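You operate a simulated robot arm through the tools that you are given. There is no shell and no other tool.

The job below is to be done with a simulated robot arm. You get a single attempt, and the scene is never put back.

## Task
Open the head door and draw the yellow wedge back.
Fine: back off both wingnuts a quarter turn or more; leave the door open; the extruder stays locked out.

It is judged by the outcome, as a careful person would: the job done as asked, and still so three seconds after it is handed in. It fails if anything else is knocked over, pushed out of place, dropped, spilled or broken.

## Robot
A 7-joint arm with a two-finger parallel gripper, fixed in place. Base frame: the origin is on the floor under the middle of its stand, x ahead of it, y to its left, z up. Units: cm, degrees, N and s.
With the tool pointing down near the work surface it reaches from about 10 to 62 cm from the base axis. Its first joint turns from -66.0 to 66.0 degrees. Payload 1.57 kg.
Tool frame: the origin (TCP) lies between the finger pads and is the grasp point; the fingertips stand 3 cm ahead of it; z points along the fingers, y is the line along which they close. Largest opening 11 cm; finger width 2.4, thickness 1.2; the body of the gripper, 4.8 by 11.2 cm, starts 7.8 cm behind the TCP.
Orientation is that of the tool frame in the base frame, as a unit quaternion [x, y, z, w]. With the fingers straight down and closing along the base's y, the tool's x points along the base's -x, its y along +y and its z along -z.

## Interface
- The arm moves only by the tool send_rows. Its argument "moves" is a list of rows, each an object of numbers (a shift or turn left out is 0, a gripper value left out holds the last): "dx", "dy", "dz": the shift along the base's x, y, z in cm; "wx", "wy", "wz": the turn, a rotation vector about the base's x, y, z in degrees; "grip": the opening, from 0 (shut) to 1 (fully open). In form: [{"dx": .., "dy": .., "dz": .., "wx": .., "wy": .., "wz": .., "grip": ..}, ...]. A call has 1 to 20 rows; each row is the pose to reach, as a shift and turn from the pose commanded when the call began. Each row takes 0.2 s and may step no farther than 5 cm and 8.6 degrees from the row before; otherwise, or with a gripper value out of range, the whole call is refused. Where a pose cannot be reached the arm comes as near as it can. A force on the tool above 90 N (or 10 N above the force at the start of the call, whichever is more), or a blocked arm, ends the call early, and 0.2 s more pass. Each finger travels about 10.8 cm/s and halts on what it meets, pressing with about 43 N; the grip force reading is that of the motor and also rises with nothing between the fingers. The clock runs only during rows and for 0.2 s after the last one: add rows that repeat a pose to give the fingers time. It gives the time, the measured TCP pose, the force on the tool (base axes), the opening and the grip force at its end, in the units of the frame above (readings bear some noise), with the torque about the TCP (base axes, N m) and any sound that the robot's microphone picked up.
- Cameras (640 x 400 px; columns grow to the right, rows downward): "scene" is fixed at [17.58, -38.71, 143.98]; the picture's right is [0.75, -0.66, 0.00], its down [-0.21, -0.24, -0.95] and it looks along [0.63, 0.71, -0.32] (base axes); focal length 364 px, centre (320, 200). "wrist" rides on the gripper at [7, 1.6, -14.1] in the tool frame; the picture's right is [-0.23, 0.97, 0.00], its down [-0.85, -0.20, -0.48] and it looks along [-0.47, -0.11, 0.88] (tool axes); focal length 222 px, centre (320, 200).
- snapshot(camera): a new picture of that camera. The clock stands still meanwhile.
- point_at(camera, pixels): for up to 12 pixels [column, row] of the newest picture of that camera ("zoom" is the newest enlarged one), the place [x, y, z] in the base frame of the surface seen there, good to about 0.2 cm, but the place of the scene camera against the robot may be out by one fixed shift of up to 1.8 cm in any direction. The clock stands still meanwhile.
- zoom(camera, box): a new picture of the part [left, top, right, bottom] of that camera's present view, enlarged. The clock stands still meanwhile.
- finish_job(): hands the job in; it is judged then, once.

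Leave the gripper open and the arm clear of the work at the hand-in unless told otherwise.

The tools are called as name(argument=value, ...) on one line, values as JSON. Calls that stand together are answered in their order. send_rows: Moves the arm, as the interface text tells. Its arguments: {"type":"object","properties":{"moves":{"type":"array","items":{"type":"object","properties":{"dx":{"type":"number"},"dy":{"type":"number"},"dz":{"type":"number"},"wx":{"type":"number"},"wy":{"type":"number"},"wz":{"type":"number"},"grip":{"type":"number"}}}}},"required":["moves"]} The other tools are called the same way: snapshot (camera) takes a picture; point_at (camera, pixels) gives the place of the surface under pixels of a picture; zoom (camera, box) takes an enlarged picture of a part of a camera's view; finish_job () hands the job in.

At the start:

```text
clock: 0.0
ee_pos: [35.74, 5.08, 133.52]
ee_rot: [0.0, 1.0, 0.0, 0.0]
force: [-0.1, 0.1, -0.2]
wrist_torque: [-0.01, 0.03, 0.0]
finger_gap: 10.98
gripper_force: 0.0
```

scene: 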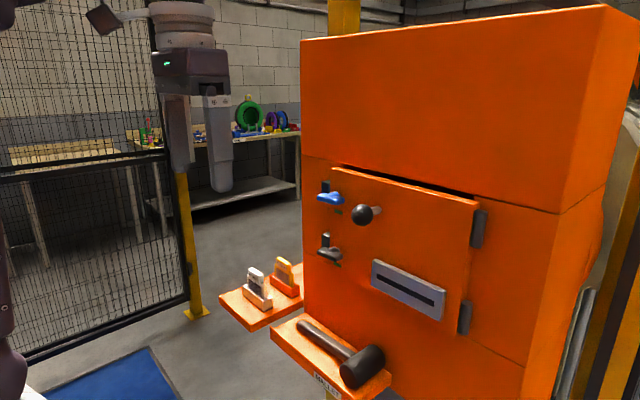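
wrist: 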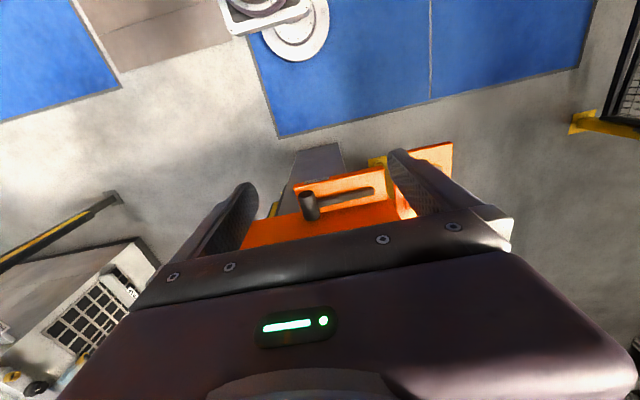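

I see an orange machine head with a door. It has a blue wingnut at about (330,198), a dark wingnut at about (329,253), a black ball knob at (363,214), hinges on the right, and a slotted plate at (408,288). A shelf holds a mallet, and another holds tags or wedges. I'll zoom in before moving anything.

zoom(camera="scene", box=[290, 150, 500, 281])

zoom(camera="scene", box=[210, 240, 410, 400])

```text
3.05 times, centred on (395, 216) of scene
```

zoom: 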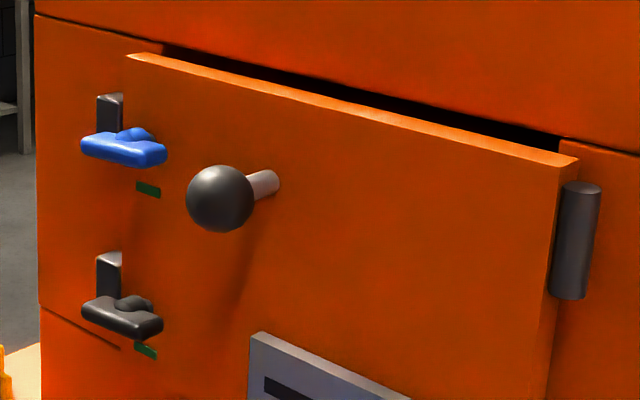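

```text
2.50 times, centred on (310, 320) of scene
```

zoom: 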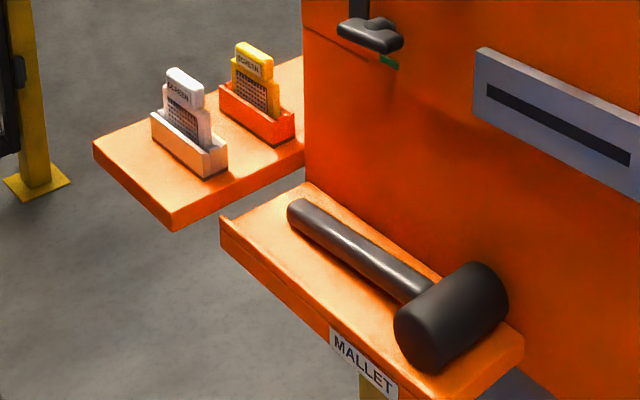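

Next I'll get positions for the main features: wingnuts, knob, door corners, hinges, slotted plate, shelf, mallet and screens.

snapshot(camera="scene")

point_at(camera="scene", pixels=[[323, 196], [338, 200], [325, 187], [322, 251], [337, 258], [363, 214], [380, 210], [336, 166], [476, 202], [479, 228], [465, 317], [400, 230]])

point_at(camera="scene", pixels=[[374, 262], [443, 300], [408, 288], [320, 340], [360, 365], [305, 325], [257, 275], [284, 265], [310, 180], [303, 300], [310, 60], [500, 240]])

zoom(camera="wrist", box=[220, 120, 480, 282])

```text
taken
```

scene: 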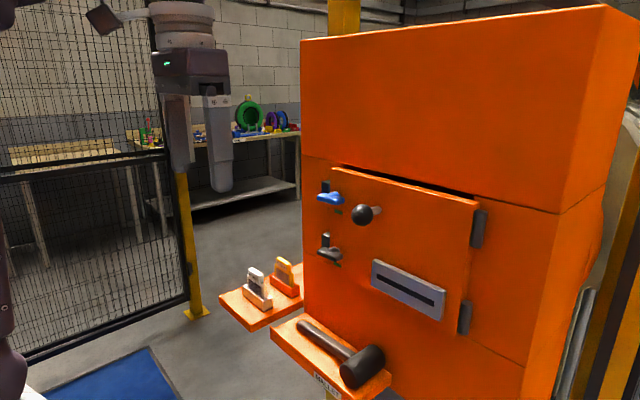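

```text
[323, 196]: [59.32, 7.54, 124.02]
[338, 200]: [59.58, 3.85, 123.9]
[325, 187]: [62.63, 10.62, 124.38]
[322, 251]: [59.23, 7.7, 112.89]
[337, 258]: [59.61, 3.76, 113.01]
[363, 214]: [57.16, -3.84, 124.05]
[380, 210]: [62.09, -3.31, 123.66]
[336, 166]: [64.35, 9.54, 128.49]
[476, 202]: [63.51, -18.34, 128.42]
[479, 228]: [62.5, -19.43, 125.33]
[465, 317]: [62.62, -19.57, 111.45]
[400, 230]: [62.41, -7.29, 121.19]
```

```text
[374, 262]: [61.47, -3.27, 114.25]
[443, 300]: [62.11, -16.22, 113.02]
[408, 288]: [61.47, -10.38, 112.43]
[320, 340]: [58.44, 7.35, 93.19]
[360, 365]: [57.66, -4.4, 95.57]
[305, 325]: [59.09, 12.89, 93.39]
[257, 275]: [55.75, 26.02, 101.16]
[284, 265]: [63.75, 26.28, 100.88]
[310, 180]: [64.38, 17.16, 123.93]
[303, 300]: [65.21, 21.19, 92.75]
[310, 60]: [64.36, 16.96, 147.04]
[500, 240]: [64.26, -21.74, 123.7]
```

```text
2.46 times, centred on (350, 201) of wrist
```

zoom: 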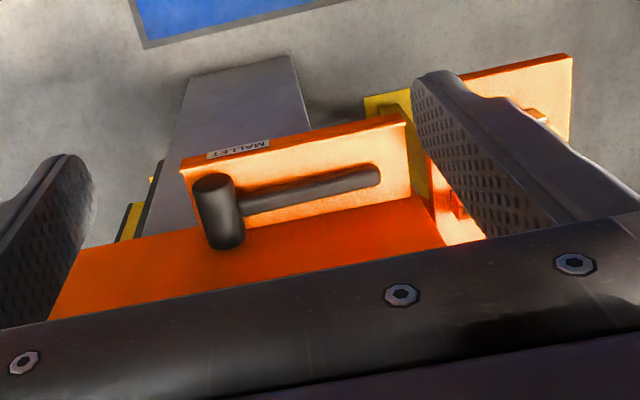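

The wingnuts are near x=59.3, y=5.7, at z≈124 and z≈113. The door face is at about x=62.4 with hinges at y≈-19.5, and the knob is near y=-3.8, z=124. I'll zoom in closer on the wingnuts and the marks beside them.

zoom(camera="scene", box=[305, 170, 385, 220])

zoom(camera="scene", box=[305, 225, 385, 275])

zoom(camera="scene", box=[300, 150, 500, 340])

```text
8.00 times, centred on (345, 195) of scene
```

zoom: 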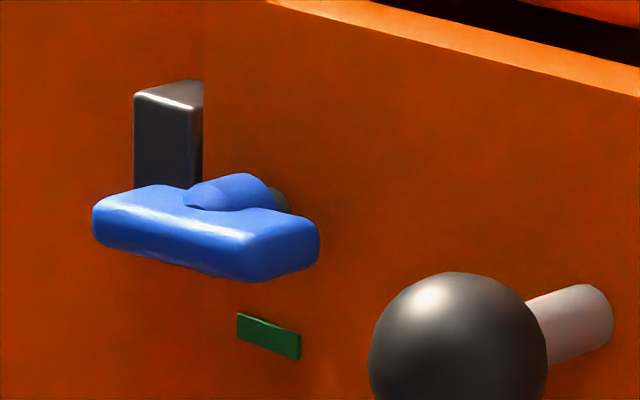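

```text
8.00 times, centred on (345, 250) of scene
```

zoom: 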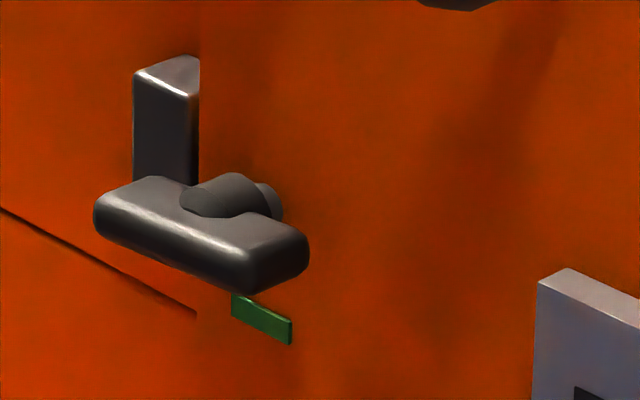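

```text
2.11 times, centred on (400, 245) of scene
```

zoom: 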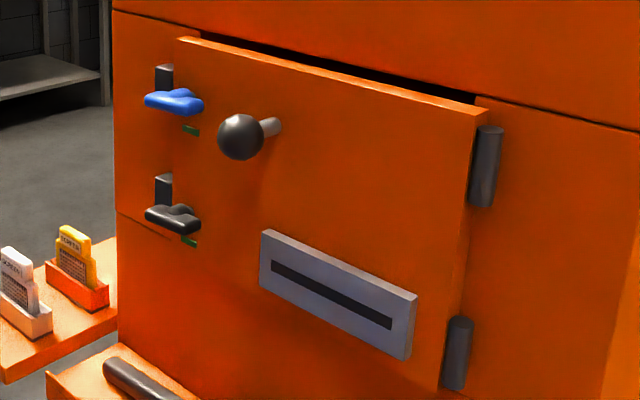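

The wingnut bars lie horizontally, with hubs on studs along x, dark catch blocks beside them and green marks just below on the door. I don't see a yellow wedge outside, so it's probably behind the door. Next I'll turn the tool to point forward (+x), still well clear at x≈42, so the wrist camera can see the door face.

send_rows(moves=[{"dx": 0.3, "dz": -0.8, "wy": -7.5}, {"dx": 0.6, "dz": -1.6, "wy": -15}, {"dx": 0.9, "dz": -2.4, "wy": -22.5}, {"dx": 1.2, "dz": -3.2, "wy": -30}, {"dx": 1.5, "dz": -4.0, "wy": -37.5}, {"dx": 1.8, "dz": -4.8, "wy": -45}, {"dx": 2.1, "dz": -5.6, "wy": -52.5}, {"dx": 2.4, "dz": -6.4, "wy": -60}, {"dx": 2.7, "dz": -7.2, "wy": -67.5}, {"dx": 3.0, "dz": -8.0, "wy": -75}, {"dx": 3.3, "dz": -8.8, "wy": -82.5}, {"dx": 3.6, "dz": -9.6, "wy": -90}, {"dx": 3.6, "dz": -9.6, "wy": -90}])

snapshot(camera="wrist")

snapshot(camera="scene")

```text
clock: 2.8
ee_pos: [39.2, 6.37, 128.26]
ee_rot: [-0.014, 0.749, 0.049, 0.66]
force: [-0.1, -0.3, 0.6]
wrist_torque: [-0.02, -0.02, 0.01]
finger_gap: 10.99
gripper_force: 0.1
out of reach, approached as far as the arm can: row 11, 12, 13
```

```text
taken
```

wrist: 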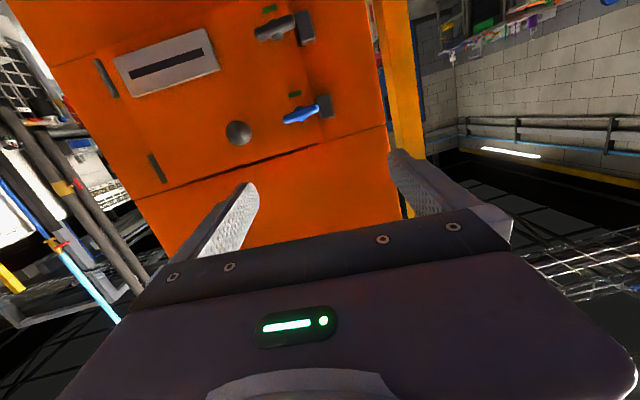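

```text
taken
```

scene: 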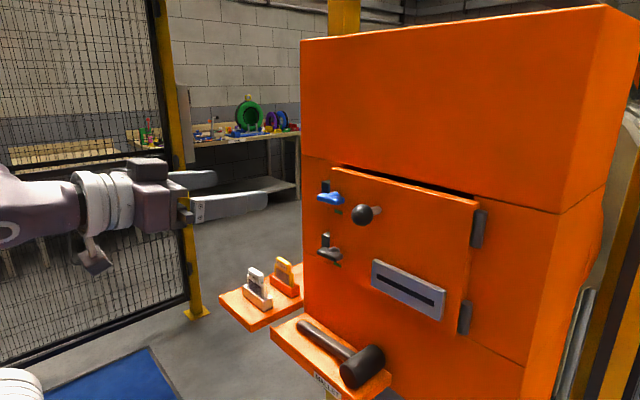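

The last rows were slightly out of reach because the arm is folded too close in. The wrist view (upside down) shows the door, both wingnuts, the knob and the slot plate. I'll move 8 cm forward, where the horizontal pose should be reachable. That puts the fingertips near x≈50, still about 6 cm short of the knob.

send_rows(moves=[{"dx": 2}, {"dx": 4}, {"dx": 6}, {"dx": 6}])

```text
clock: 3.8
ee_pos: [44.95, 6.44, 128.43]
ee_rot: [-0.015, 0.749, 0.05, 0.66]
force: [0.4, 0.9, 0.3]
wrist_torque: [0.0, 0.04, -0.03]
finger_gap: 11.01
gripper_force: 0.1
```

The commanded pose resets to the nearest reachable one. The tool is now about 9° off horizontal, so I'll correct that and lower to z≈124.

send_rows(moves=[{"dx": 1, "dy": -1.7, "dz": -2.2, "wx": -1.4, "wy": -3.6, "wz": -2.55}, {"dx": 1, "dy": -3.4, "dz": -4.4, "wx": -2.83, "wy": -7.21, "wz": -5.1}, {"dx": 1, "dy": -3.4, "dz": -4.4, "wx": -2.83, "wy": -7.21, "wz": -5.1}])

snapshot(camera="wrist")

```text
clock: 4.6
ee_pos: [47.62, 4.42, 127.36]
ee_rot: [0.0, 0.708, -0.001, 0.706]
force: [0.1, 0.9, 0.5]
wrist_torque: [0.0, 0.03, 0.03]
finger_gap: 10.98
gripper_force: 0.0
out of reach, approached as far as the arm can: row 1, 2, 3
```

```text
taken
```

wrist: 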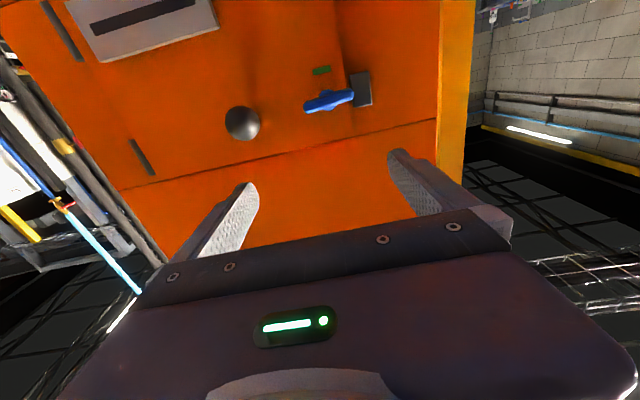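

The orientation is now exactly horizontal, at (47.6, 4.4, 127.4). I'll use the wrist camera, which is the accurate one, to locate the blue wing ends, knob, catch block, green mark, hinge and plate.

point_at(camera="wrist", pixels=[[308, 107], [349, 96], [329, 102], [243, 123], [321, 71], [361, 90], [140, 157], [280, 90], [400, 80], [90, 22], [216, 20], [300, 160]])

zoom(camera="wrist", box=[200, 40, 400, 165])

point_at(camera="scene", pixels=[[320, 196], [342, 200], [330, 199], [363, 214], [339, 212], [324, 188], [479, 228], [350, 230], [374, 262], [443, 300], [339, 265], [328, 254]])

```text
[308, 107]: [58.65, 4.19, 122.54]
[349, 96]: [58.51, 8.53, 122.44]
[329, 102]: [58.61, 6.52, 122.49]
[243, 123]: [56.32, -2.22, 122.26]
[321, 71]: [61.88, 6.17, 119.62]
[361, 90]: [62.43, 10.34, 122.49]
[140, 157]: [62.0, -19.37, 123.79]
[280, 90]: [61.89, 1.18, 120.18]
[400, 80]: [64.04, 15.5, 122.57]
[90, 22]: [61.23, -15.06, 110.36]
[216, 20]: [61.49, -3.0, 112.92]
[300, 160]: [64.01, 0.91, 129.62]
```

```text
3.20 times, centred on (300, 102) of wrist
```

zoom: 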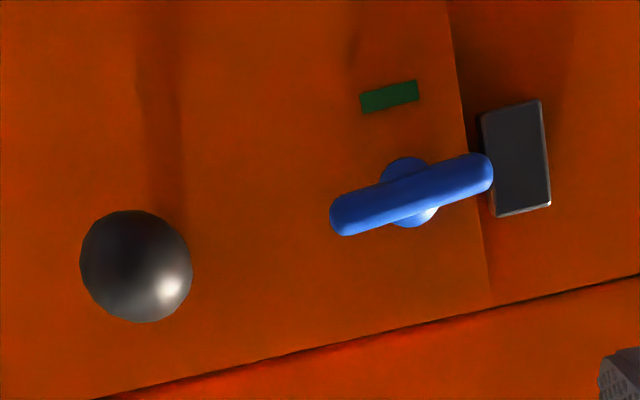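

```text
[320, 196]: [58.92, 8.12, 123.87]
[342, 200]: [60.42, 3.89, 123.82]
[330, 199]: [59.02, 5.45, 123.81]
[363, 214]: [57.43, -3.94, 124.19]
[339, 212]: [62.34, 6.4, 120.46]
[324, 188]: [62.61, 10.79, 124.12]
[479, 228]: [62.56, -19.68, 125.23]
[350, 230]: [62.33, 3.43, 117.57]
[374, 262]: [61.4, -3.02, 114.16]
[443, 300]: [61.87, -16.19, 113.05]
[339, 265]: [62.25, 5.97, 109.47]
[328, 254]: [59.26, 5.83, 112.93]
```

The wrist camera puts the blue wing at x≈58.5, y≈6.35, z≈122.7. The scene camera reads roughly +0.45 in x and +0.85 in z by comparison. The green mark sits right below the hub, where the bar would point after a quarter turn. I'll move to a stand-off at x≈52, narrow the fingers, and roll the tool +90° about x so the fingers close along z.

send_rows(moves=[{"dx": 2.2, "dy": 1, "dz": -2.3, "grip": 0.35}, {"dx": 4.4, "dy": 1.93, "dz": -4.6}, {"dx": 4.4, "dy": 1.93, "dz": -4.6, "wx": 8}, {"dx": 4.4, "dy": 1.93, "dz": -4.6, "wx": 16}, {"dx": 4.4, "dy": 1.93, "dz": -4.6, "wx": 24}, {"dx": 4.4, "dy": 1.93, "dz": -4.6, "wx": 32}, {"dx": 4.4, "dy": 1.93, "dz": -4.6, "wx": 40}, {"dx": 4.4, "dy": 1.93, "dz": -4.6, "wx": 48}, {"dx": 4.4, "dy": 1.93, "dz": -4.6, "wx": 56}, {"dx": 4.4, "dy": 1.93, "dz": -4.6, "wx": 64}, {"dx": 4.4, "dy": 1.93, "dz": -4.6, "wx": 72}, {"dx": 4.4, "dy": 1.93, "dz": -4.6, "wx": 80}, {"dx": 4.4, "dy": 1.93, "dz": -4.6, "wx": 85}, {"dx": 4.4, "dy": 1.93, "dz": -4.6, "wx": 90}, {"dx": 4.4, "dy": 1.93, "dz": -4.6, "wx": 90}])

snapshot(camera="wrist")

snapshot(camera="scene")

```text
clock: 7.8
ee_pos: [51.89, 6.51, 122.84]
ee_rot: [0.5, 0.499, 0.5, 0.501]
force: [0.2, 0.9, -1.6]
wrist_torque: [-0.05, 0.01, 0.04]
finger_gap: 3.86
gripper_force: 0.1
out of reach, approached as far as the arm can: row 1
```

```text
taken
```

wrist: 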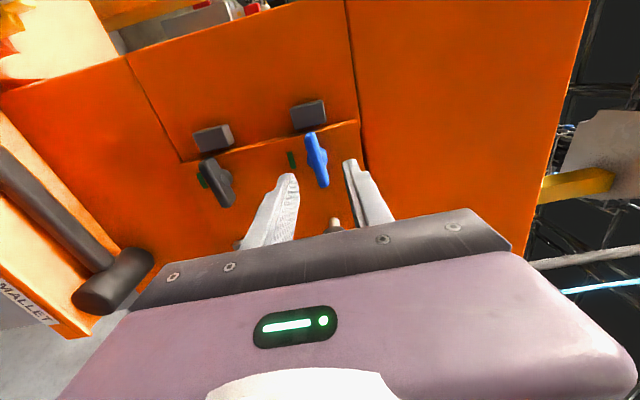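

```text
taken
```

scene: 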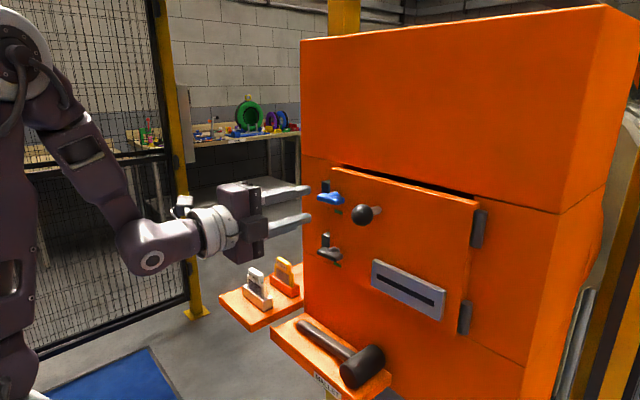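

The tool is now rolled at (51.9, 6.5, 122.8). In the wrist view, right is up and down is toward -y, and the blue wing sits between the fingertips at about (317,160). I'll zoom in and measure both wings from here.

zoom(camera="wrist", box=[180, 80, 400, 218])

point_at(camera="wrist", pixels=[[311, 136], [316, 158], [323, 184], [205, 166], [215, 183], [226, 203], [292, 160], [202, 180], [212, 140], [308, 113], [290, 180], [355, 165]])

```text
2.90 times, centred on (290, 149) of wrist
```

zoom: 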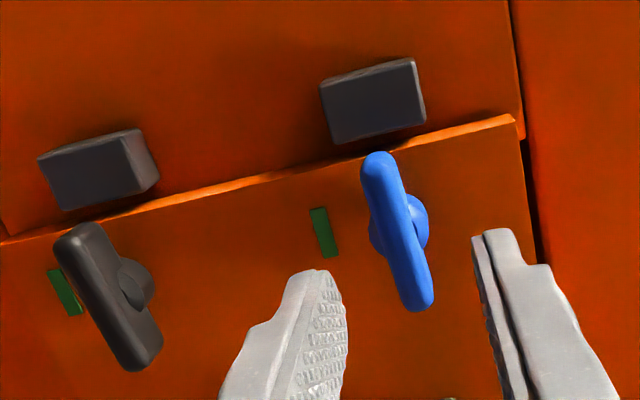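

```text
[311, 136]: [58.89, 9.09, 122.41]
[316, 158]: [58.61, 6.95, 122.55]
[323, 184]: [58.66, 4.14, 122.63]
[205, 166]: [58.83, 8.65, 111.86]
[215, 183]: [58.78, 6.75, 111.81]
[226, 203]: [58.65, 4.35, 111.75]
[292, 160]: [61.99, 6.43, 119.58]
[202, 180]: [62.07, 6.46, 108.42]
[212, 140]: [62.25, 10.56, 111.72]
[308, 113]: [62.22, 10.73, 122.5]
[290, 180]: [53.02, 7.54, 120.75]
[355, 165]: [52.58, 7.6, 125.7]
```

The blue wing spans y≈4.1–9.1 with its centre at (58.6, 6.5, 122.5). The dark one is centred at (58.7, 6.5, 111.8). I'll advance to x≈57, which puts the fingertips around x≈60 and straddles the bar, and then close.

send_rows(moves=[{"dx": 2, "dy": 0.1, "dz": -0.25}, {"dx": 4, "dy": 0.1, "dz": -0.25}, {"dx": 5.1, "dy": 0.1, "dz": -0.25}, {"dx": 5.1, "dy": 0.1, "dz": -0.25}])

zoom(camera="wrist", box=[180, 80, 400, 218])

```text
clock: 8.8
ee_pos: [57.04, 6.45, 122.56]
ee_rot: [0.499, 0.499, 0.501, 0.5]
force: [-0.3, 0.8, 0.4]
wrist_torque: [-0.01, 0.03, 0.0]
finger_gap: 3.86
gripper_force: 0.1
```

```text
2.90 times, centred on (290, 149) of wrist
```

zoom: 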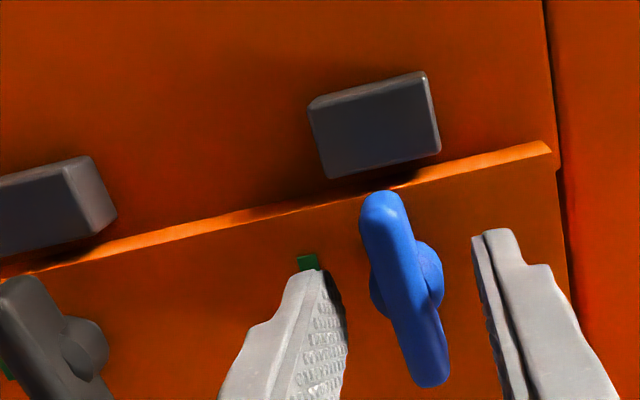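

The fingers straddle the blue bar at (57.0, 6.45, 122.56) with no contact force. Now I'll close on it.

send_rows(moves=[{"grip": 0.2}, {"grip": 0.1}, {"grip": 0.0}, {"grip": 0.0}])

```text
clock: 9.8
ee_pos: [57.07, 6.49, 122.47]
ee_rot: [0.5, 0.5, 0.501, 0.5]
force: [-0.8, 0.7, -6.5]
wrist_torque: [0.03, 0.16, -0.08]
finger_gap: 1.18
gripper_force: 29.1
```

The bar is gripped with a gap of 1.18. I'll turn it counter-clockwise as seen from the front (negative about +x), starting with 24° to check that it gives.

send_rows(moves=[{"wx": -6}, {"wx": -12}, {"wx": -18}, {"wx": -24}, {"wx": -24}])

zoom(camera="scene", box=[280, 160, 400, 235])

```text
clock: 11.0
ee_pos: [57.17, 6.45, 122.53]
ee_rot: [0.384, 0.594, 0.385, 0.593]
force: [1.4, -8.7, -18.9]
wrist_torque: [0.0, 0.37, -0.06]
finger_gap: 1.18
gripper_force: 29.6
```

```text
5.33 times, centred on (340, 198) of scene
```

zoom: 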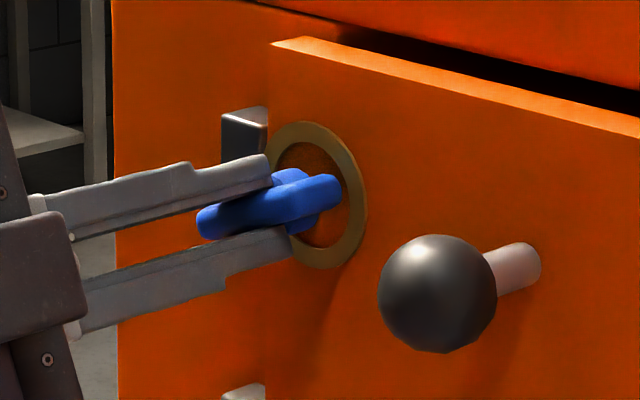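

The bar turned freely with the tool, and a brass ring now shows around its hub. A sideways force of about -19 N in z suggests the hub axis is slightly below my grip, so I'll shift down 0.1 cm while turning on to about 105° in total.

send_rows(moves=[{"wx": -7, "dz": -0.05}, {"wx": -14, "dz": -0.1}, {"wx": -21, "dz": -0.1}, {"wx": -28, "dz": -0.1}, {"wx": -35, "dz": -0.1}, {"wx": -42, "dz": -0.1}, {"wx": -49, "dz": -0.1}, {"wx": -56, "dz": -0.1}, {"wx": -63, "dz": -0.1}, {"wx": -70, "dz": -0.1}, {"wx": -77, "dz": -0.1}, {"wx": -82, "dz": -0.1}, {"wx": -82, "dz": -0.1}])

zoom(camera="scene", box=[280, 160, 400, 235])

```text
clock: 13.8
ee_pos: [57.03, 6.25, 122.5]
ee_rot: [-0.096, 0.701, -0.1, 0.7]
force: [3.1, -30.7, -11.3]
wrist_torque: [0.05, 0.29, -0.53]
finger_gap: 1.2
gripper_force: 29.0
```

```text
5.33 times, centred on (340, 198) of scene
```

zoom: 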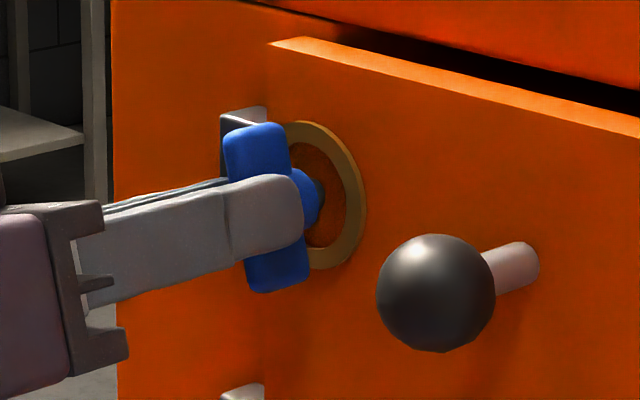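

The blue bar has turned about 106° and now stands near vertical over the ring. I'll open the fingers slightly, let go and back straight out along -x.

send_rows(moves=[{"grip": 0.2}, {"grip": 0.27}, {"grip": 0.27}, {"dx": -2}, {"dx": -4}, {"dx": -5}, {"dx": -5}])

snapshot(camera="scene")

zoom(camera="scene", box=[280, 160, 400, 285])

```text
clock: 15.4
ee_pos: [51.86, 6.52, 122.41]
ee_rot: [-0.099, 0.7, -0.099, 0.7]
force: [0.0, -0.3, -0.5]
wrist_torque: [0.01, -0.01, 0.02]
finger_gap: 2.98
gripper_force: 0.0
```

```text
taken
```

scene: 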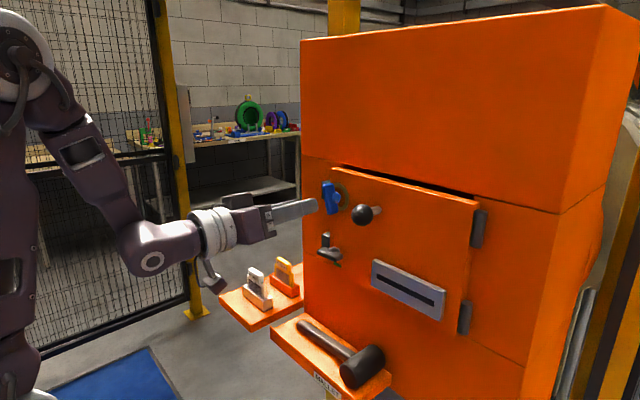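

```text
3.20 times, centred on (340, 222) of scene
```

zoom: 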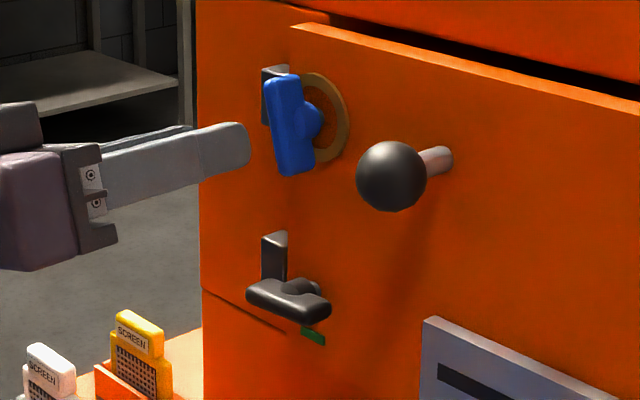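

The blue nut stays backed off. Its green mark has been replaced by the brass ring, so the mark appears to show state. Now the lower, dark wingnut. At x≈52 I'll roll back by +106° and drop to z≈111.8.

send_rows(moves=[{"dz": -0.8, "wx": 7.6, "grip": 0.35}, {"dz": -1.6, "wx": 15.2}, {"dz": -2.4, "wx": 22.8}, {"dz": -3.2, "wx": 30.4}, {"dz": -4.0, "wx": 38}, {"dz": -4.8, "wx": 45.6}, {"dz": -5.6, "wx": 53.2}, {"dz": -6.4, "wx": 60.8}, {"dz": -7.2, "wx": 68.4}, {"dz": -8.0, "wx": 76}, {"dz": -8.8, "wx": 83.6}, {"dz": -9.6, "wx": 91.2}, {"dz": -10.4, "wx": 98.8}, {"dz": -10.6, "wx": 106}, {"dz": -10.6, "wx": 106}])

snapshot(camera="wrist")

zoom(camera="wrist", box=[200, 80, 420, 218])

```text
clock: 18.6
ee_pos: [54.34, 8.17, 113.45]
ee_rot: [0.5, 0.498, 0.502, 0.5]
force: [0.1, 0.7, 0.3]
wrist_torque: [0.0, -0.02, -0.02]
finger_gap: 3.88
gripper_force: 0.1
out of reach, approached as far as the arm can: row 1, 2, 3, 4, 5, 6, 7, 8, 9, 10, 11, 12, 13, 14, 15
```

```text
taken
```

wrist: 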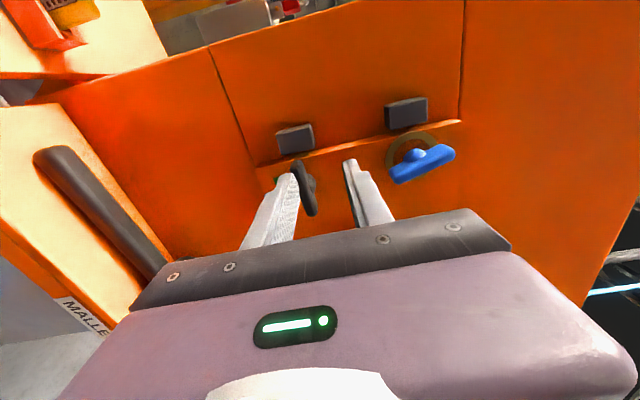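

```text
2.90 times, centred on (310, 149) of wrist
```

zoom: 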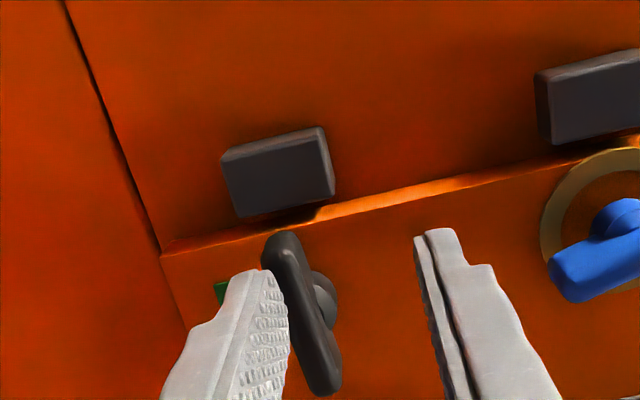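

The lower pose at x≈52 is inside the arm's minimum reach, so it stopped at (54.3, 8.2, 113.5), with the tips 1.3 cm short of the dark wing. I'll open the fingers to 6.8 cm in place so both clear the bar, then move forward and down around it.

send_rows(moves=[{"grip": 0.62}, {"grip": 0.62}, {"dx": 1.4, "dy": -0.8, "dz": -0.8}, {"dx": 2.7, "dy": -1.67, "dz": -1.6}, {"dx": 2.7, "dy": -1.67, "dz": -1.6}])

snapshot(camera="wrist")

zoom(camera="scene", box=[240, 200, 400, 300])

```text
clock: 19.8
ee_pos: [56.97, 6.5, 111.81]
ee_rot: [0.499, 0.5, 0.5, 0.5]
force: [-1.0, 0.8, -0.7]
wrist_torque: [0.03, 0.04, -0.01]
finger_gap: 6.81
gripper_force: 0.0
```

```text
taken
```

wrist: 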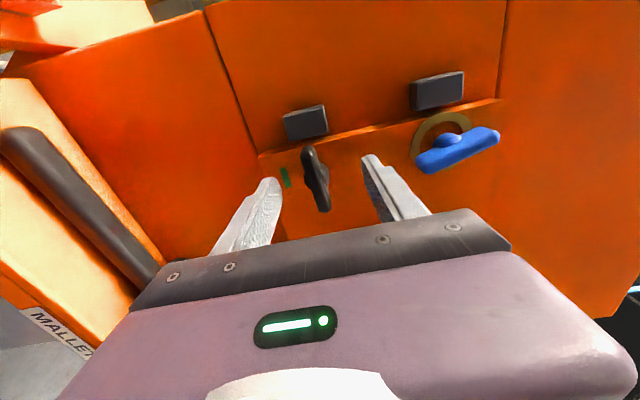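

```text
4.00 times, centred on (320, 250) of scene
```

zoom: 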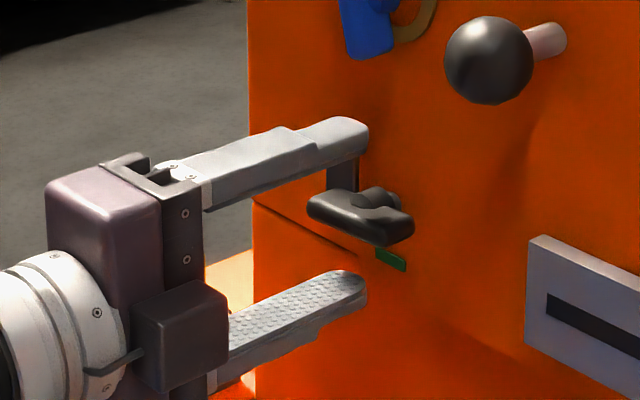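

The tool reached (57.0, 6.5, 111.8) and straddles the dark bar. I'll close on it and make a first 24° counter-clockwise turn.

send_rows(moves=[{"grip": 0.4}, {"grip": 0.2}, {"grip": 0.0}, {"grip": 0.0}, {"grip": 0.0}, {"wx": -6, "dz": -0.03}, {"wx": -12, "dz": -0.05}, {"wx": -18, "dz": -0.05}, {"wx": -24, "dz": -0.05}, {"wx": -24, "dz": -0.05}])

zoom(camera="scene", box=[280, 200, 400, 275])

```text
clock: 22.0
ee_pos: [56.98, 6.46, 111.48]
ee_rot: [0.386, 0.597, 0.383, 0.59]
force: [-14.6, -5.5, -41.1]
wrist_torque: [0.05, 0.7, -0.24]
finger_gap: 1.21
gripper_force: 29.2
```

```text
5.33 times, centred on (340, 238) of scene
```

zoom: 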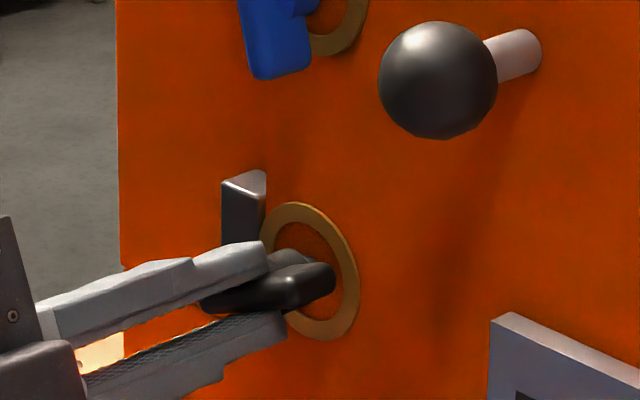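

The dark nut is turning too. A force of -41 N in z says the hub axis is about 0.3 cm lower than my commanded pose, so I'll correct by -0.3 in z and -0.1 in x and carry on to about 106°.

send_rows(moves=[{"dz": -0.15, "dx": -0.05}, {"dz": -0.3, "dx": -0.1, "wx": -7}, {"dz": -0.3, "dx": -0.1, "wx": -14}, {"dz": -0.3, "dx": -0.1, "wx": -21}, {"dz": -0.3, "dx": -0.1, "wx": -28}, {"dz": -0.3, "dx": -0.1, "wx": -35}, {"dz": -0.3, "dx": -0.1, "wx": -42}, {"dz": -0.3, "dx": -0.1, "wx": -49}, {"dz": -0.3, "dx": -0.1, "wx": -56}, {"dz": -0.3, "dx": -0.1, "wx": -63}, {"dz": -0.3, "dx": -0.1, "wx": -70}, {"dz": -0.3, "dx": -0.1, "wx": -77}, {"dz": -0.3, "dx": -0.1, "wx": -82}, {"dz": -0.3, "dx": -0.1, "wx": -82}])

zoom(camera="scene", box=[280, 200, 400, 275])

```text
clock: 25.0
ee_pos: [56.87, 6.32, 111.64]
ee_rot: [-0.097, 0.7, -0.102, 0.7]
force: [7.1, -33.8, -7.8]
wrist_torque: [-0.05, 0.28, -0.53]
finger_gap: 1.15
gripper_force: 29.0
```

```text
5.33 times, centred on (340, 238) of scene
```

zoom: 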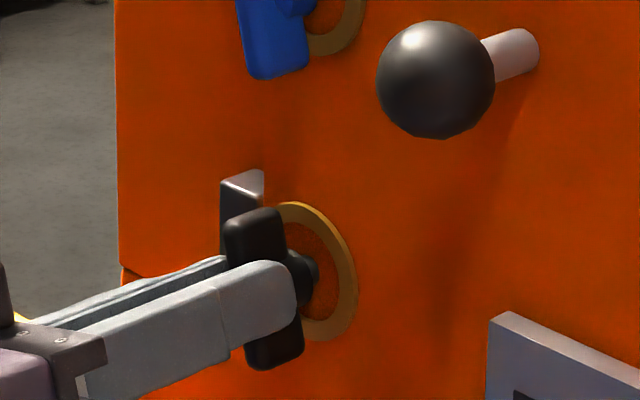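

Both nuts are now backed off by about 106°. I'll open the fingers slightly and back out, rising as I go because straight back at this height is out of reach.

send_rows(moves=[{"grip": 0.2}, {"grip": 0.3}, {"grip": 0.3}, {"dx": -0.8}, {"dx": -1.4, "dz": 0.3}, {"dx": -2.0, "dz": 1.0}, {"dx": -2.6, "dz": 2.5}, {"dx": -3.2, "dz": 4.5}, {"dx": -4, "dz": 7}, {"dx": -4.5, "dz": 10.8}, {"dx": -4.5, "dz": 10.8}])

snapshot(camera="scene")

snapshot(camera="wrist")

```text
clock: 27.4
ee_pos: [52.42, 6.73, 122.04]
ee_rot: [-0.099, 0.701, -0.099, 0.7]
force: [0.8, -0.1, -0.5]
wrist_torque: [-0.02, 0.0, -0.01]
finger_gap: 3.28
gripper_force: 0.1
out of reach, approached as far as the arm can: row 6, 7, 8, 9
```

```text
taken
```

scene: 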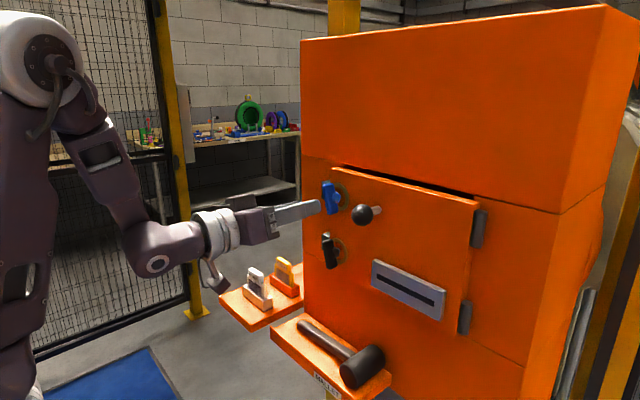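

```text
taken
```

wrist: 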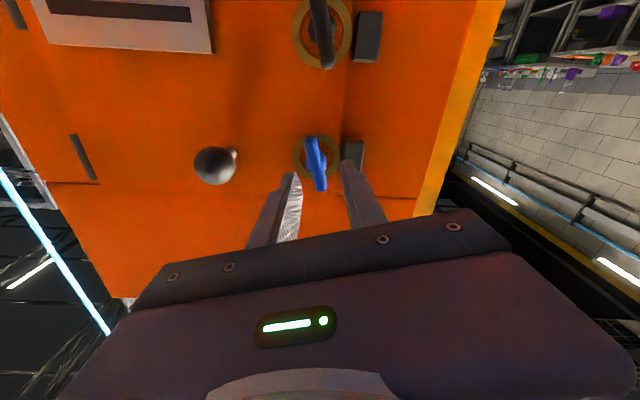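

Both nuts stand near vertical with brass rings showing and nothing else has moved. Now I'll line up with the ball knob, centre ≈(58.2, -2.9, 122.4). I'll roll so the fingers close along z, so the ball can pivot between the pads as the door swings, and slide to y≈-2.9 at x≈52.4.

send_rows(moves=[{"dy": -0.6, "dz": 0.1, "wx": 7.6}, {"dy": -1.3, "dz": 0.2, "wx": 15.2}, {"dy": -2.0, "dz": 0.3, "wx": 22.8}, {"dy": -2.7, "dz": 0.4, "wx": 30.4}, {"dy": -3.4, "dz": 0.4, "wx": 38}, {"dy": -4.1, "dz": 0.4, "wx": 45.6}, {"dy": -4.8, "dz": 0.4, "wx": 53.2}, {"dy": -5.5, "dz": 0.4, "wx": 60.8}, {"dy": -6.2, "dz": 0.4, "wx": 68.4}, {"dy": -6.9, "dz": 0.4, "wx": 76}, {"dy": -7.6, "dz": 0.4, "wx": 83.6}, {"dy": -8.3, "dz": 0.4, "wx": 91.2}, {"dy": -9.0, "dz": 0.4, "wx": 98.8}, {"dy": -9.6, "dz": 0.4, "wx": 106, "grip": 0.58}, {"dy": -9.6, "dz": 0.4, "wx": 106, "grip": 0.58}, {"dy": -9.6, "dz": 0.4, "wx": 106, "grip": 0.58}])

snapshot(camera="wrist")

zoom(camera="scene", box=[240, 150, 480, 300])

```text
clock: 30.8
ee_pos: [52.33, -3.16, 122.65]
ee_rot: [0.5, 0.499, 0.501, 0.5]
force: [-0.4, 0.4, -0.1]
wrist_torque: [0.03, 0.02, -0.01]
finger_gap: 6.38
gripper_force: 0.0
```

```text
taken
```

wrist: 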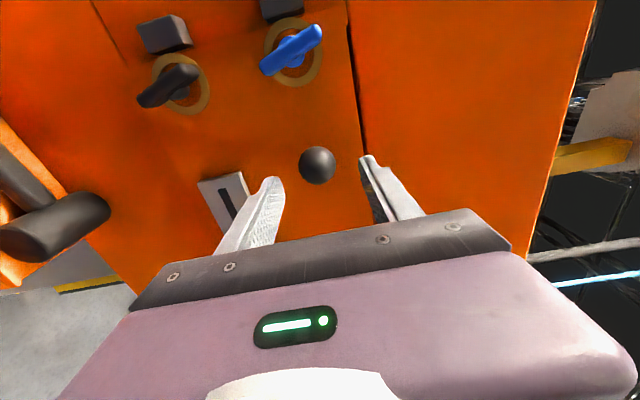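

```text
2.67 times, centred on (360, 225) of scene
```

zoom: 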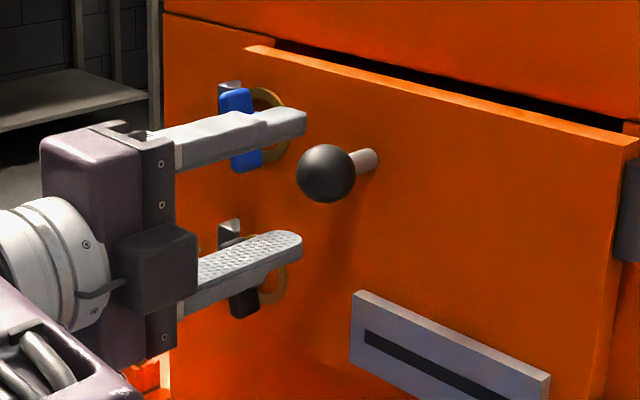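

The knob shows at (317,165), between the fingers. I'll measure its position.

point_at(camera="wrist", pixels=[[317, 165], [303, 165], [331, 165], [317, 150], [317, 178], [268, 190], [375, 170], [250, 120]])

```text
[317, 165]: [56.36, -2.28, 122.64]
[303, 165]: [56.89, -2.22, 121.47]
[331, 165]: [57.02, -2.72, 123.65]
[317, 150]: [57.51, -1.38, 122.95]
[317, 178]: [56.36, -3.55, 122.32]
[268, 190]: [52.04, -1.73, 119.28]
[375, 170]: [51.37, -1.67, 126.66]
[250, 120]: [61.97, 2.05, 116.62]
```

The ball's centre is at about (58.05, -2.95, 122.45), radius ≈1.8. I'll advance to x≈57.4, with the tips at x≈60.4 and 1.5 cm clear of the door face, then close above and below the ball.

send_rows(moves=[{"dx": 1.7, "dy": 0.2, "dz": -0.2}, {"dx": 3.4, "dy": 0.2, "dz": -0.2}, {"dx": 5.05, "dy": 0.2, "dz": -0.2}, {"dx": 5.05, "dy": 0.2, "dz": -0.2, "grip": 0.4}, {"dx": 5.05, "dy": 0.2, "dz": -0.2, "grip": 0.2}, {"dx": 5.05, "dy": 0.2, "dz": -0.2, "grip": 0.0}, {"dx": 5.05, "dy": 0.2, "dz": -0.2, "grip": 0.0}])

zoom(camera="scene", box=[240, 150, 480, 300])

```text
clock: 32.4
ee_pos: [57.49, -2.88, 122.5]
ee_rot: [0.5, 0.499, 0.5, 0.5]
force: [4.2, -0.4, -0.1]
wrist_torque: [-0.04, 0.01, 0.63]
finger_gap: 3.55
gripper_force: 42.5
```

```text
2.67 times, centred on (360, 225) of scene
```

zoom: 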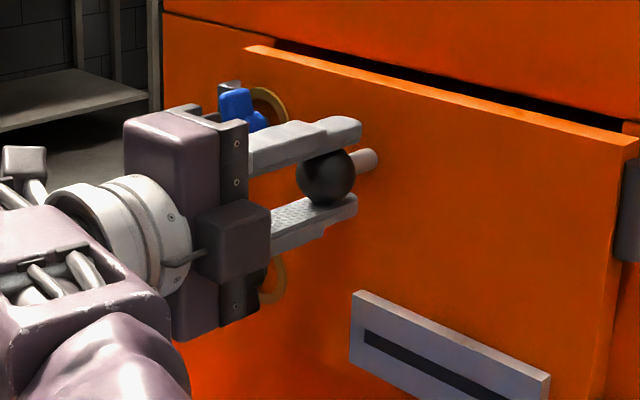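

The ball is held with a gap of 3.55 and 42 N. I'll start pulling the door along the arc around the hinge at about (62.8, -19.4), first about 5°, and check the forces.

send_rows(moves=[{"dx": -0.28, "dy": -0.09}, {"dx": -0.57, "dy": -0.18}, {"dx": -0.99, "dy": -0.33}, {"dx": -1.42, "dy": -0.48}, {"dx": -1.42, "dy": -0.48}])

zoom(camera="scene", box=[240, 150, 480, 300])

```text
clock: 33.6
ee_pos: [56.03, -3.36, 122.47]
ee_rot: [0.5, 0.5, 0.501, 0.5]
force: [5.8, 5.3, -0.8]
wrist_torque: [-0.04, -0.05, 1.09]
finger_gap: 3.54
gripper_force: 42.6
```

```text
2.67 times, centred on (360, 225) of scene
```

zoom: 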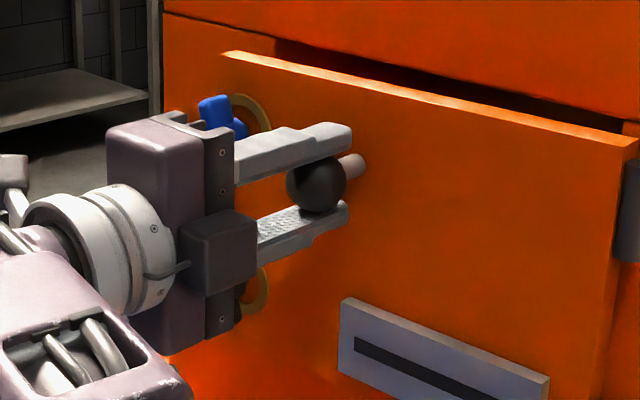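

The door is swinging smoothly with little force. I'll continue along the arc to about 20°.

send_rows(moves=[{"dx": -0.68, "dy": -0.3}, {"dx": -1.37, "dy": -0.6}, {"dx": -2.03, "dy": -0.95}, {"dx": -2.68, "dy": -1.31}, {"dx": -3.3, "dy": -1.72}, {"dx": -3.92, "dy": -2.14}, {"dx": -3.92, "dy": -2.14}])

snapshot(camera="scene")

snapshot(camera="wrist")

```text
clock: 35.2
ee_pos: [52.01, -5.49, 122.46]
ee_rot: [0.5, 0.501, 0.5, 0.499]
force: [6.1, 2.5, -9.7]
wrist_torque: [0.04, 0.16, 1.01]
finger_gap: 3.54
gripper_force: 42.4
```

```text
taken
```

scene: 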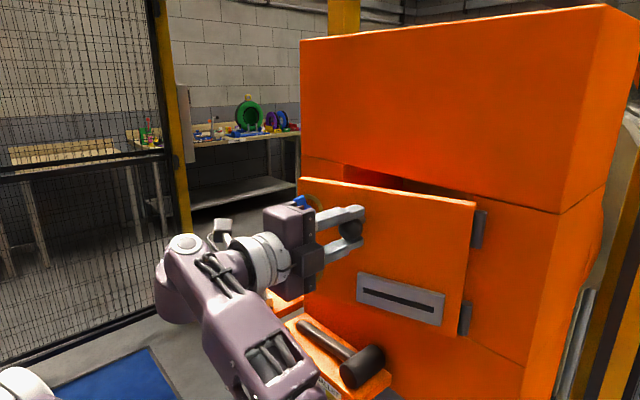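

```text
taken
```

wrist: 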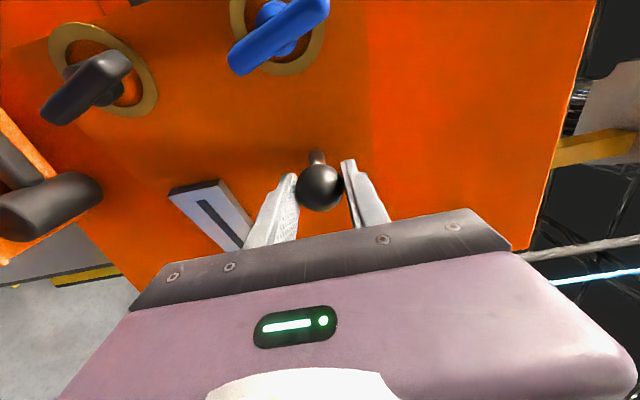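

The door is about 20° open and the ball pivots in the pads as planned. I'll carry on along the arc to about 35°, yawing the tool with the door (+15° about z), which also keeps the arm away from its inner reach limit.

send_rows(moves=[{"dx": -0.6, "dy": -0.46, "wz": 2.5}, {"dx": -1.17, "dy": -0.98, "wz": 5}, {"dx": -1.72, "dy": -1.5, "wz": 7.5}, {"dx": -2.25, "dy": -2.06, "wz": 10}, {"dx": -2.76, "dy": -2.64, "wz": 12.5}, {"dx": -3.24, "dy": -3.23, "wz": 15}, {"dx": -3.24, "dy": -3.23, "wz": 15}])

snapshot(camera="scene")

snapshot(camera="wrist")

```text
clock: 36.8
ee_pos: [52.31, -4.51, 122.49]
ee_rot: [0.424, 0.549, 0.568, 0.442]
force: [1.6, -14.7, 85.5]
wrist_torque: [-0.22, -0.78, -1.15]
finger_gap: 3.6
gripper_force: 42.8
out of reach, approached as far as the arm can: row 2, 3, 4, 5, 6, 7
```

```text
taken
```

scene: 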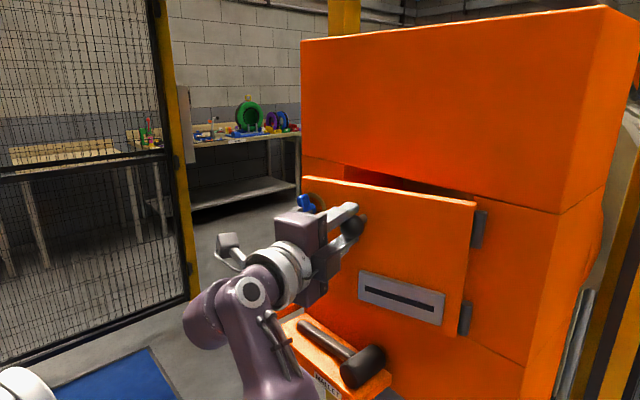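

```text
taken
```

wrist: 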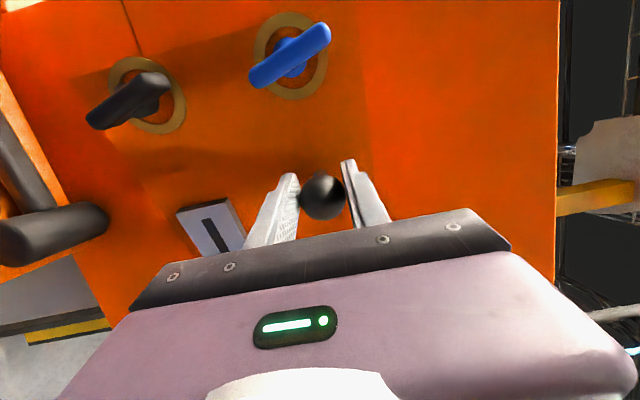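

The positive yaw ran out of reach and loaded the tool with 85 N in z. The door is still about 19° open, so I'll release the knob now by opening the fingers in place.

send_rows(moves=[{"grip": 0.45}, {"grip": 0.58}, {"grip": 0.58}])

snapshot(camera="wrist")

zoom(camera="scene", box=[240, 150, 480, 300])

```text
clock: 37.6
ee_pos: [52.35, -4.22, 121.26]
ee_rot: [0.43, 0.561, 0.561, 0.431]
force: [-0.6, -0.5, 0.7]
wrist_torque: [0.01, -0.02, 0.0]
finger_gap: 6.38
gripper_force: 0.0
```

```text
taken
```

wrist: 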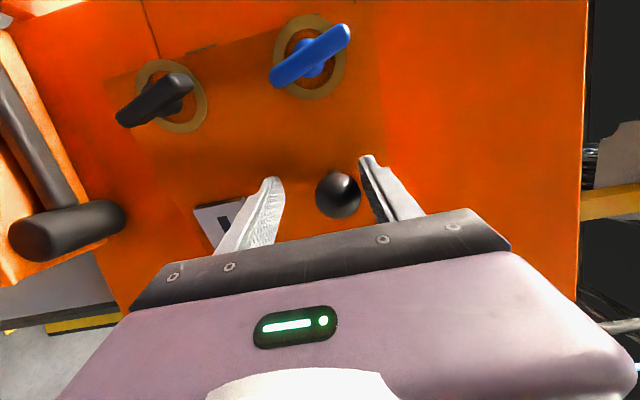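

```text
2.67 times, centred on (360, 225) of scene
```

zoom: 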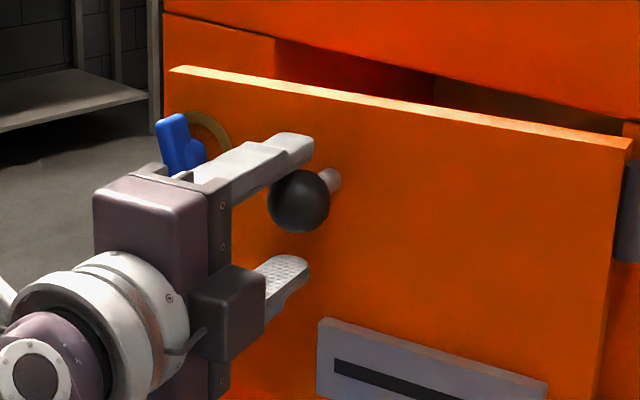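

The knob is free and the door holds at about 18°, so there is no closer. Pulling further this way isn't reachable. A downward-pointing tool should be. I'll measure the ball and the door plane now to plan a roll and pitch around the ball.

point_at(camera="wrist", pixels=[[337, 195], [325, 190], [350, 190], [337, 180], [250, 150], [420, 150], [340, 130], [310, 55], [172, 97], [275, 82], [345, 33], [125, 118]])

```text
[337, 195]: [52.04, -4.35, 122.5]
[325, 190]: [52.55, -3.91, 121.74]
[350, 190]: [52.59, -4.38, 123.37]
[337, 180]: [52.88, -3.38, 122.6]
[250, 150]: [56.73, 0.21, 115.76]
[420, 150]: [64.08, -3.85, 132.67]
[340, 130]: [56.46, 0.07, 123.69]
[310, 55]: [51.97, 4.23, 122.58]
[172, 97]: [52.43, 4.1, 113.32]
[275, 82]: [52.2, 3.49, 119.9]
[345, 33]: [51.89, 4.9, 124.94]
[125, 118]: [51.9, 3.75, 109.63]
```

The ball centre is now near (53.9, -4.8, 122.4), so the door is at about 15°. There's about 5.7 cm between the ball and the blue wing. I'll straighten the yaw, centre vertically, slide the fingers left off the ball to y≈-0.3, then lift clear above the wing.

send_rows(moves=[{"dz": 0.6, "dx": 0.2, "wz": -5}, {"dz": 1.2, "dx": 0.4, "wz": -10}, {"dz": 1.2, "dx": 0.4, "dy": 0.8, "wz": -15}, {"dz": 1.2, "dx": 0.2, "dy": 1.8, "wz": -15}, {"dz": 1.2, "dx": 0, "dy": 2.9, "wz": -15}, {"dz": 1.2, "dx": 0, "dy": 3.9, "wz": -15}, {"dz": 1.2, "dx": 0, "dy": 3.9, "wz": -15}])

snapshot(camera="wrist")

zoom(camera="scene", box=[240, 150, 480, 300])

```text
clock: 39.2
ee_pos: [52.77, -0.08, 122.72]
ee_rot: [0.499, 0.5, 0.501, 0.5]
force: [-0.3, -0.8, 1.0]
wrist_torque: [-0.01, 0.02, -0.02]
finger_gap: 6.38
gripper_force: 0.2
```

```text
taken
```

wrist: 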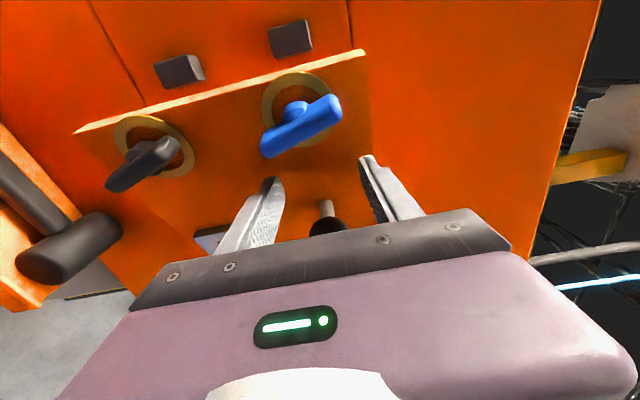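

```text
2.67 times, centred on (360, 225) of scene
```

zoom: 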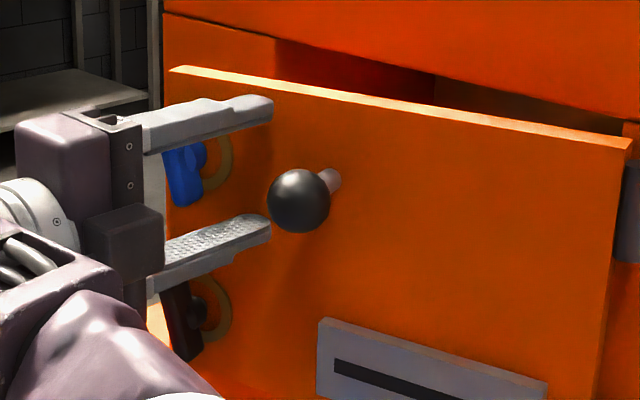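

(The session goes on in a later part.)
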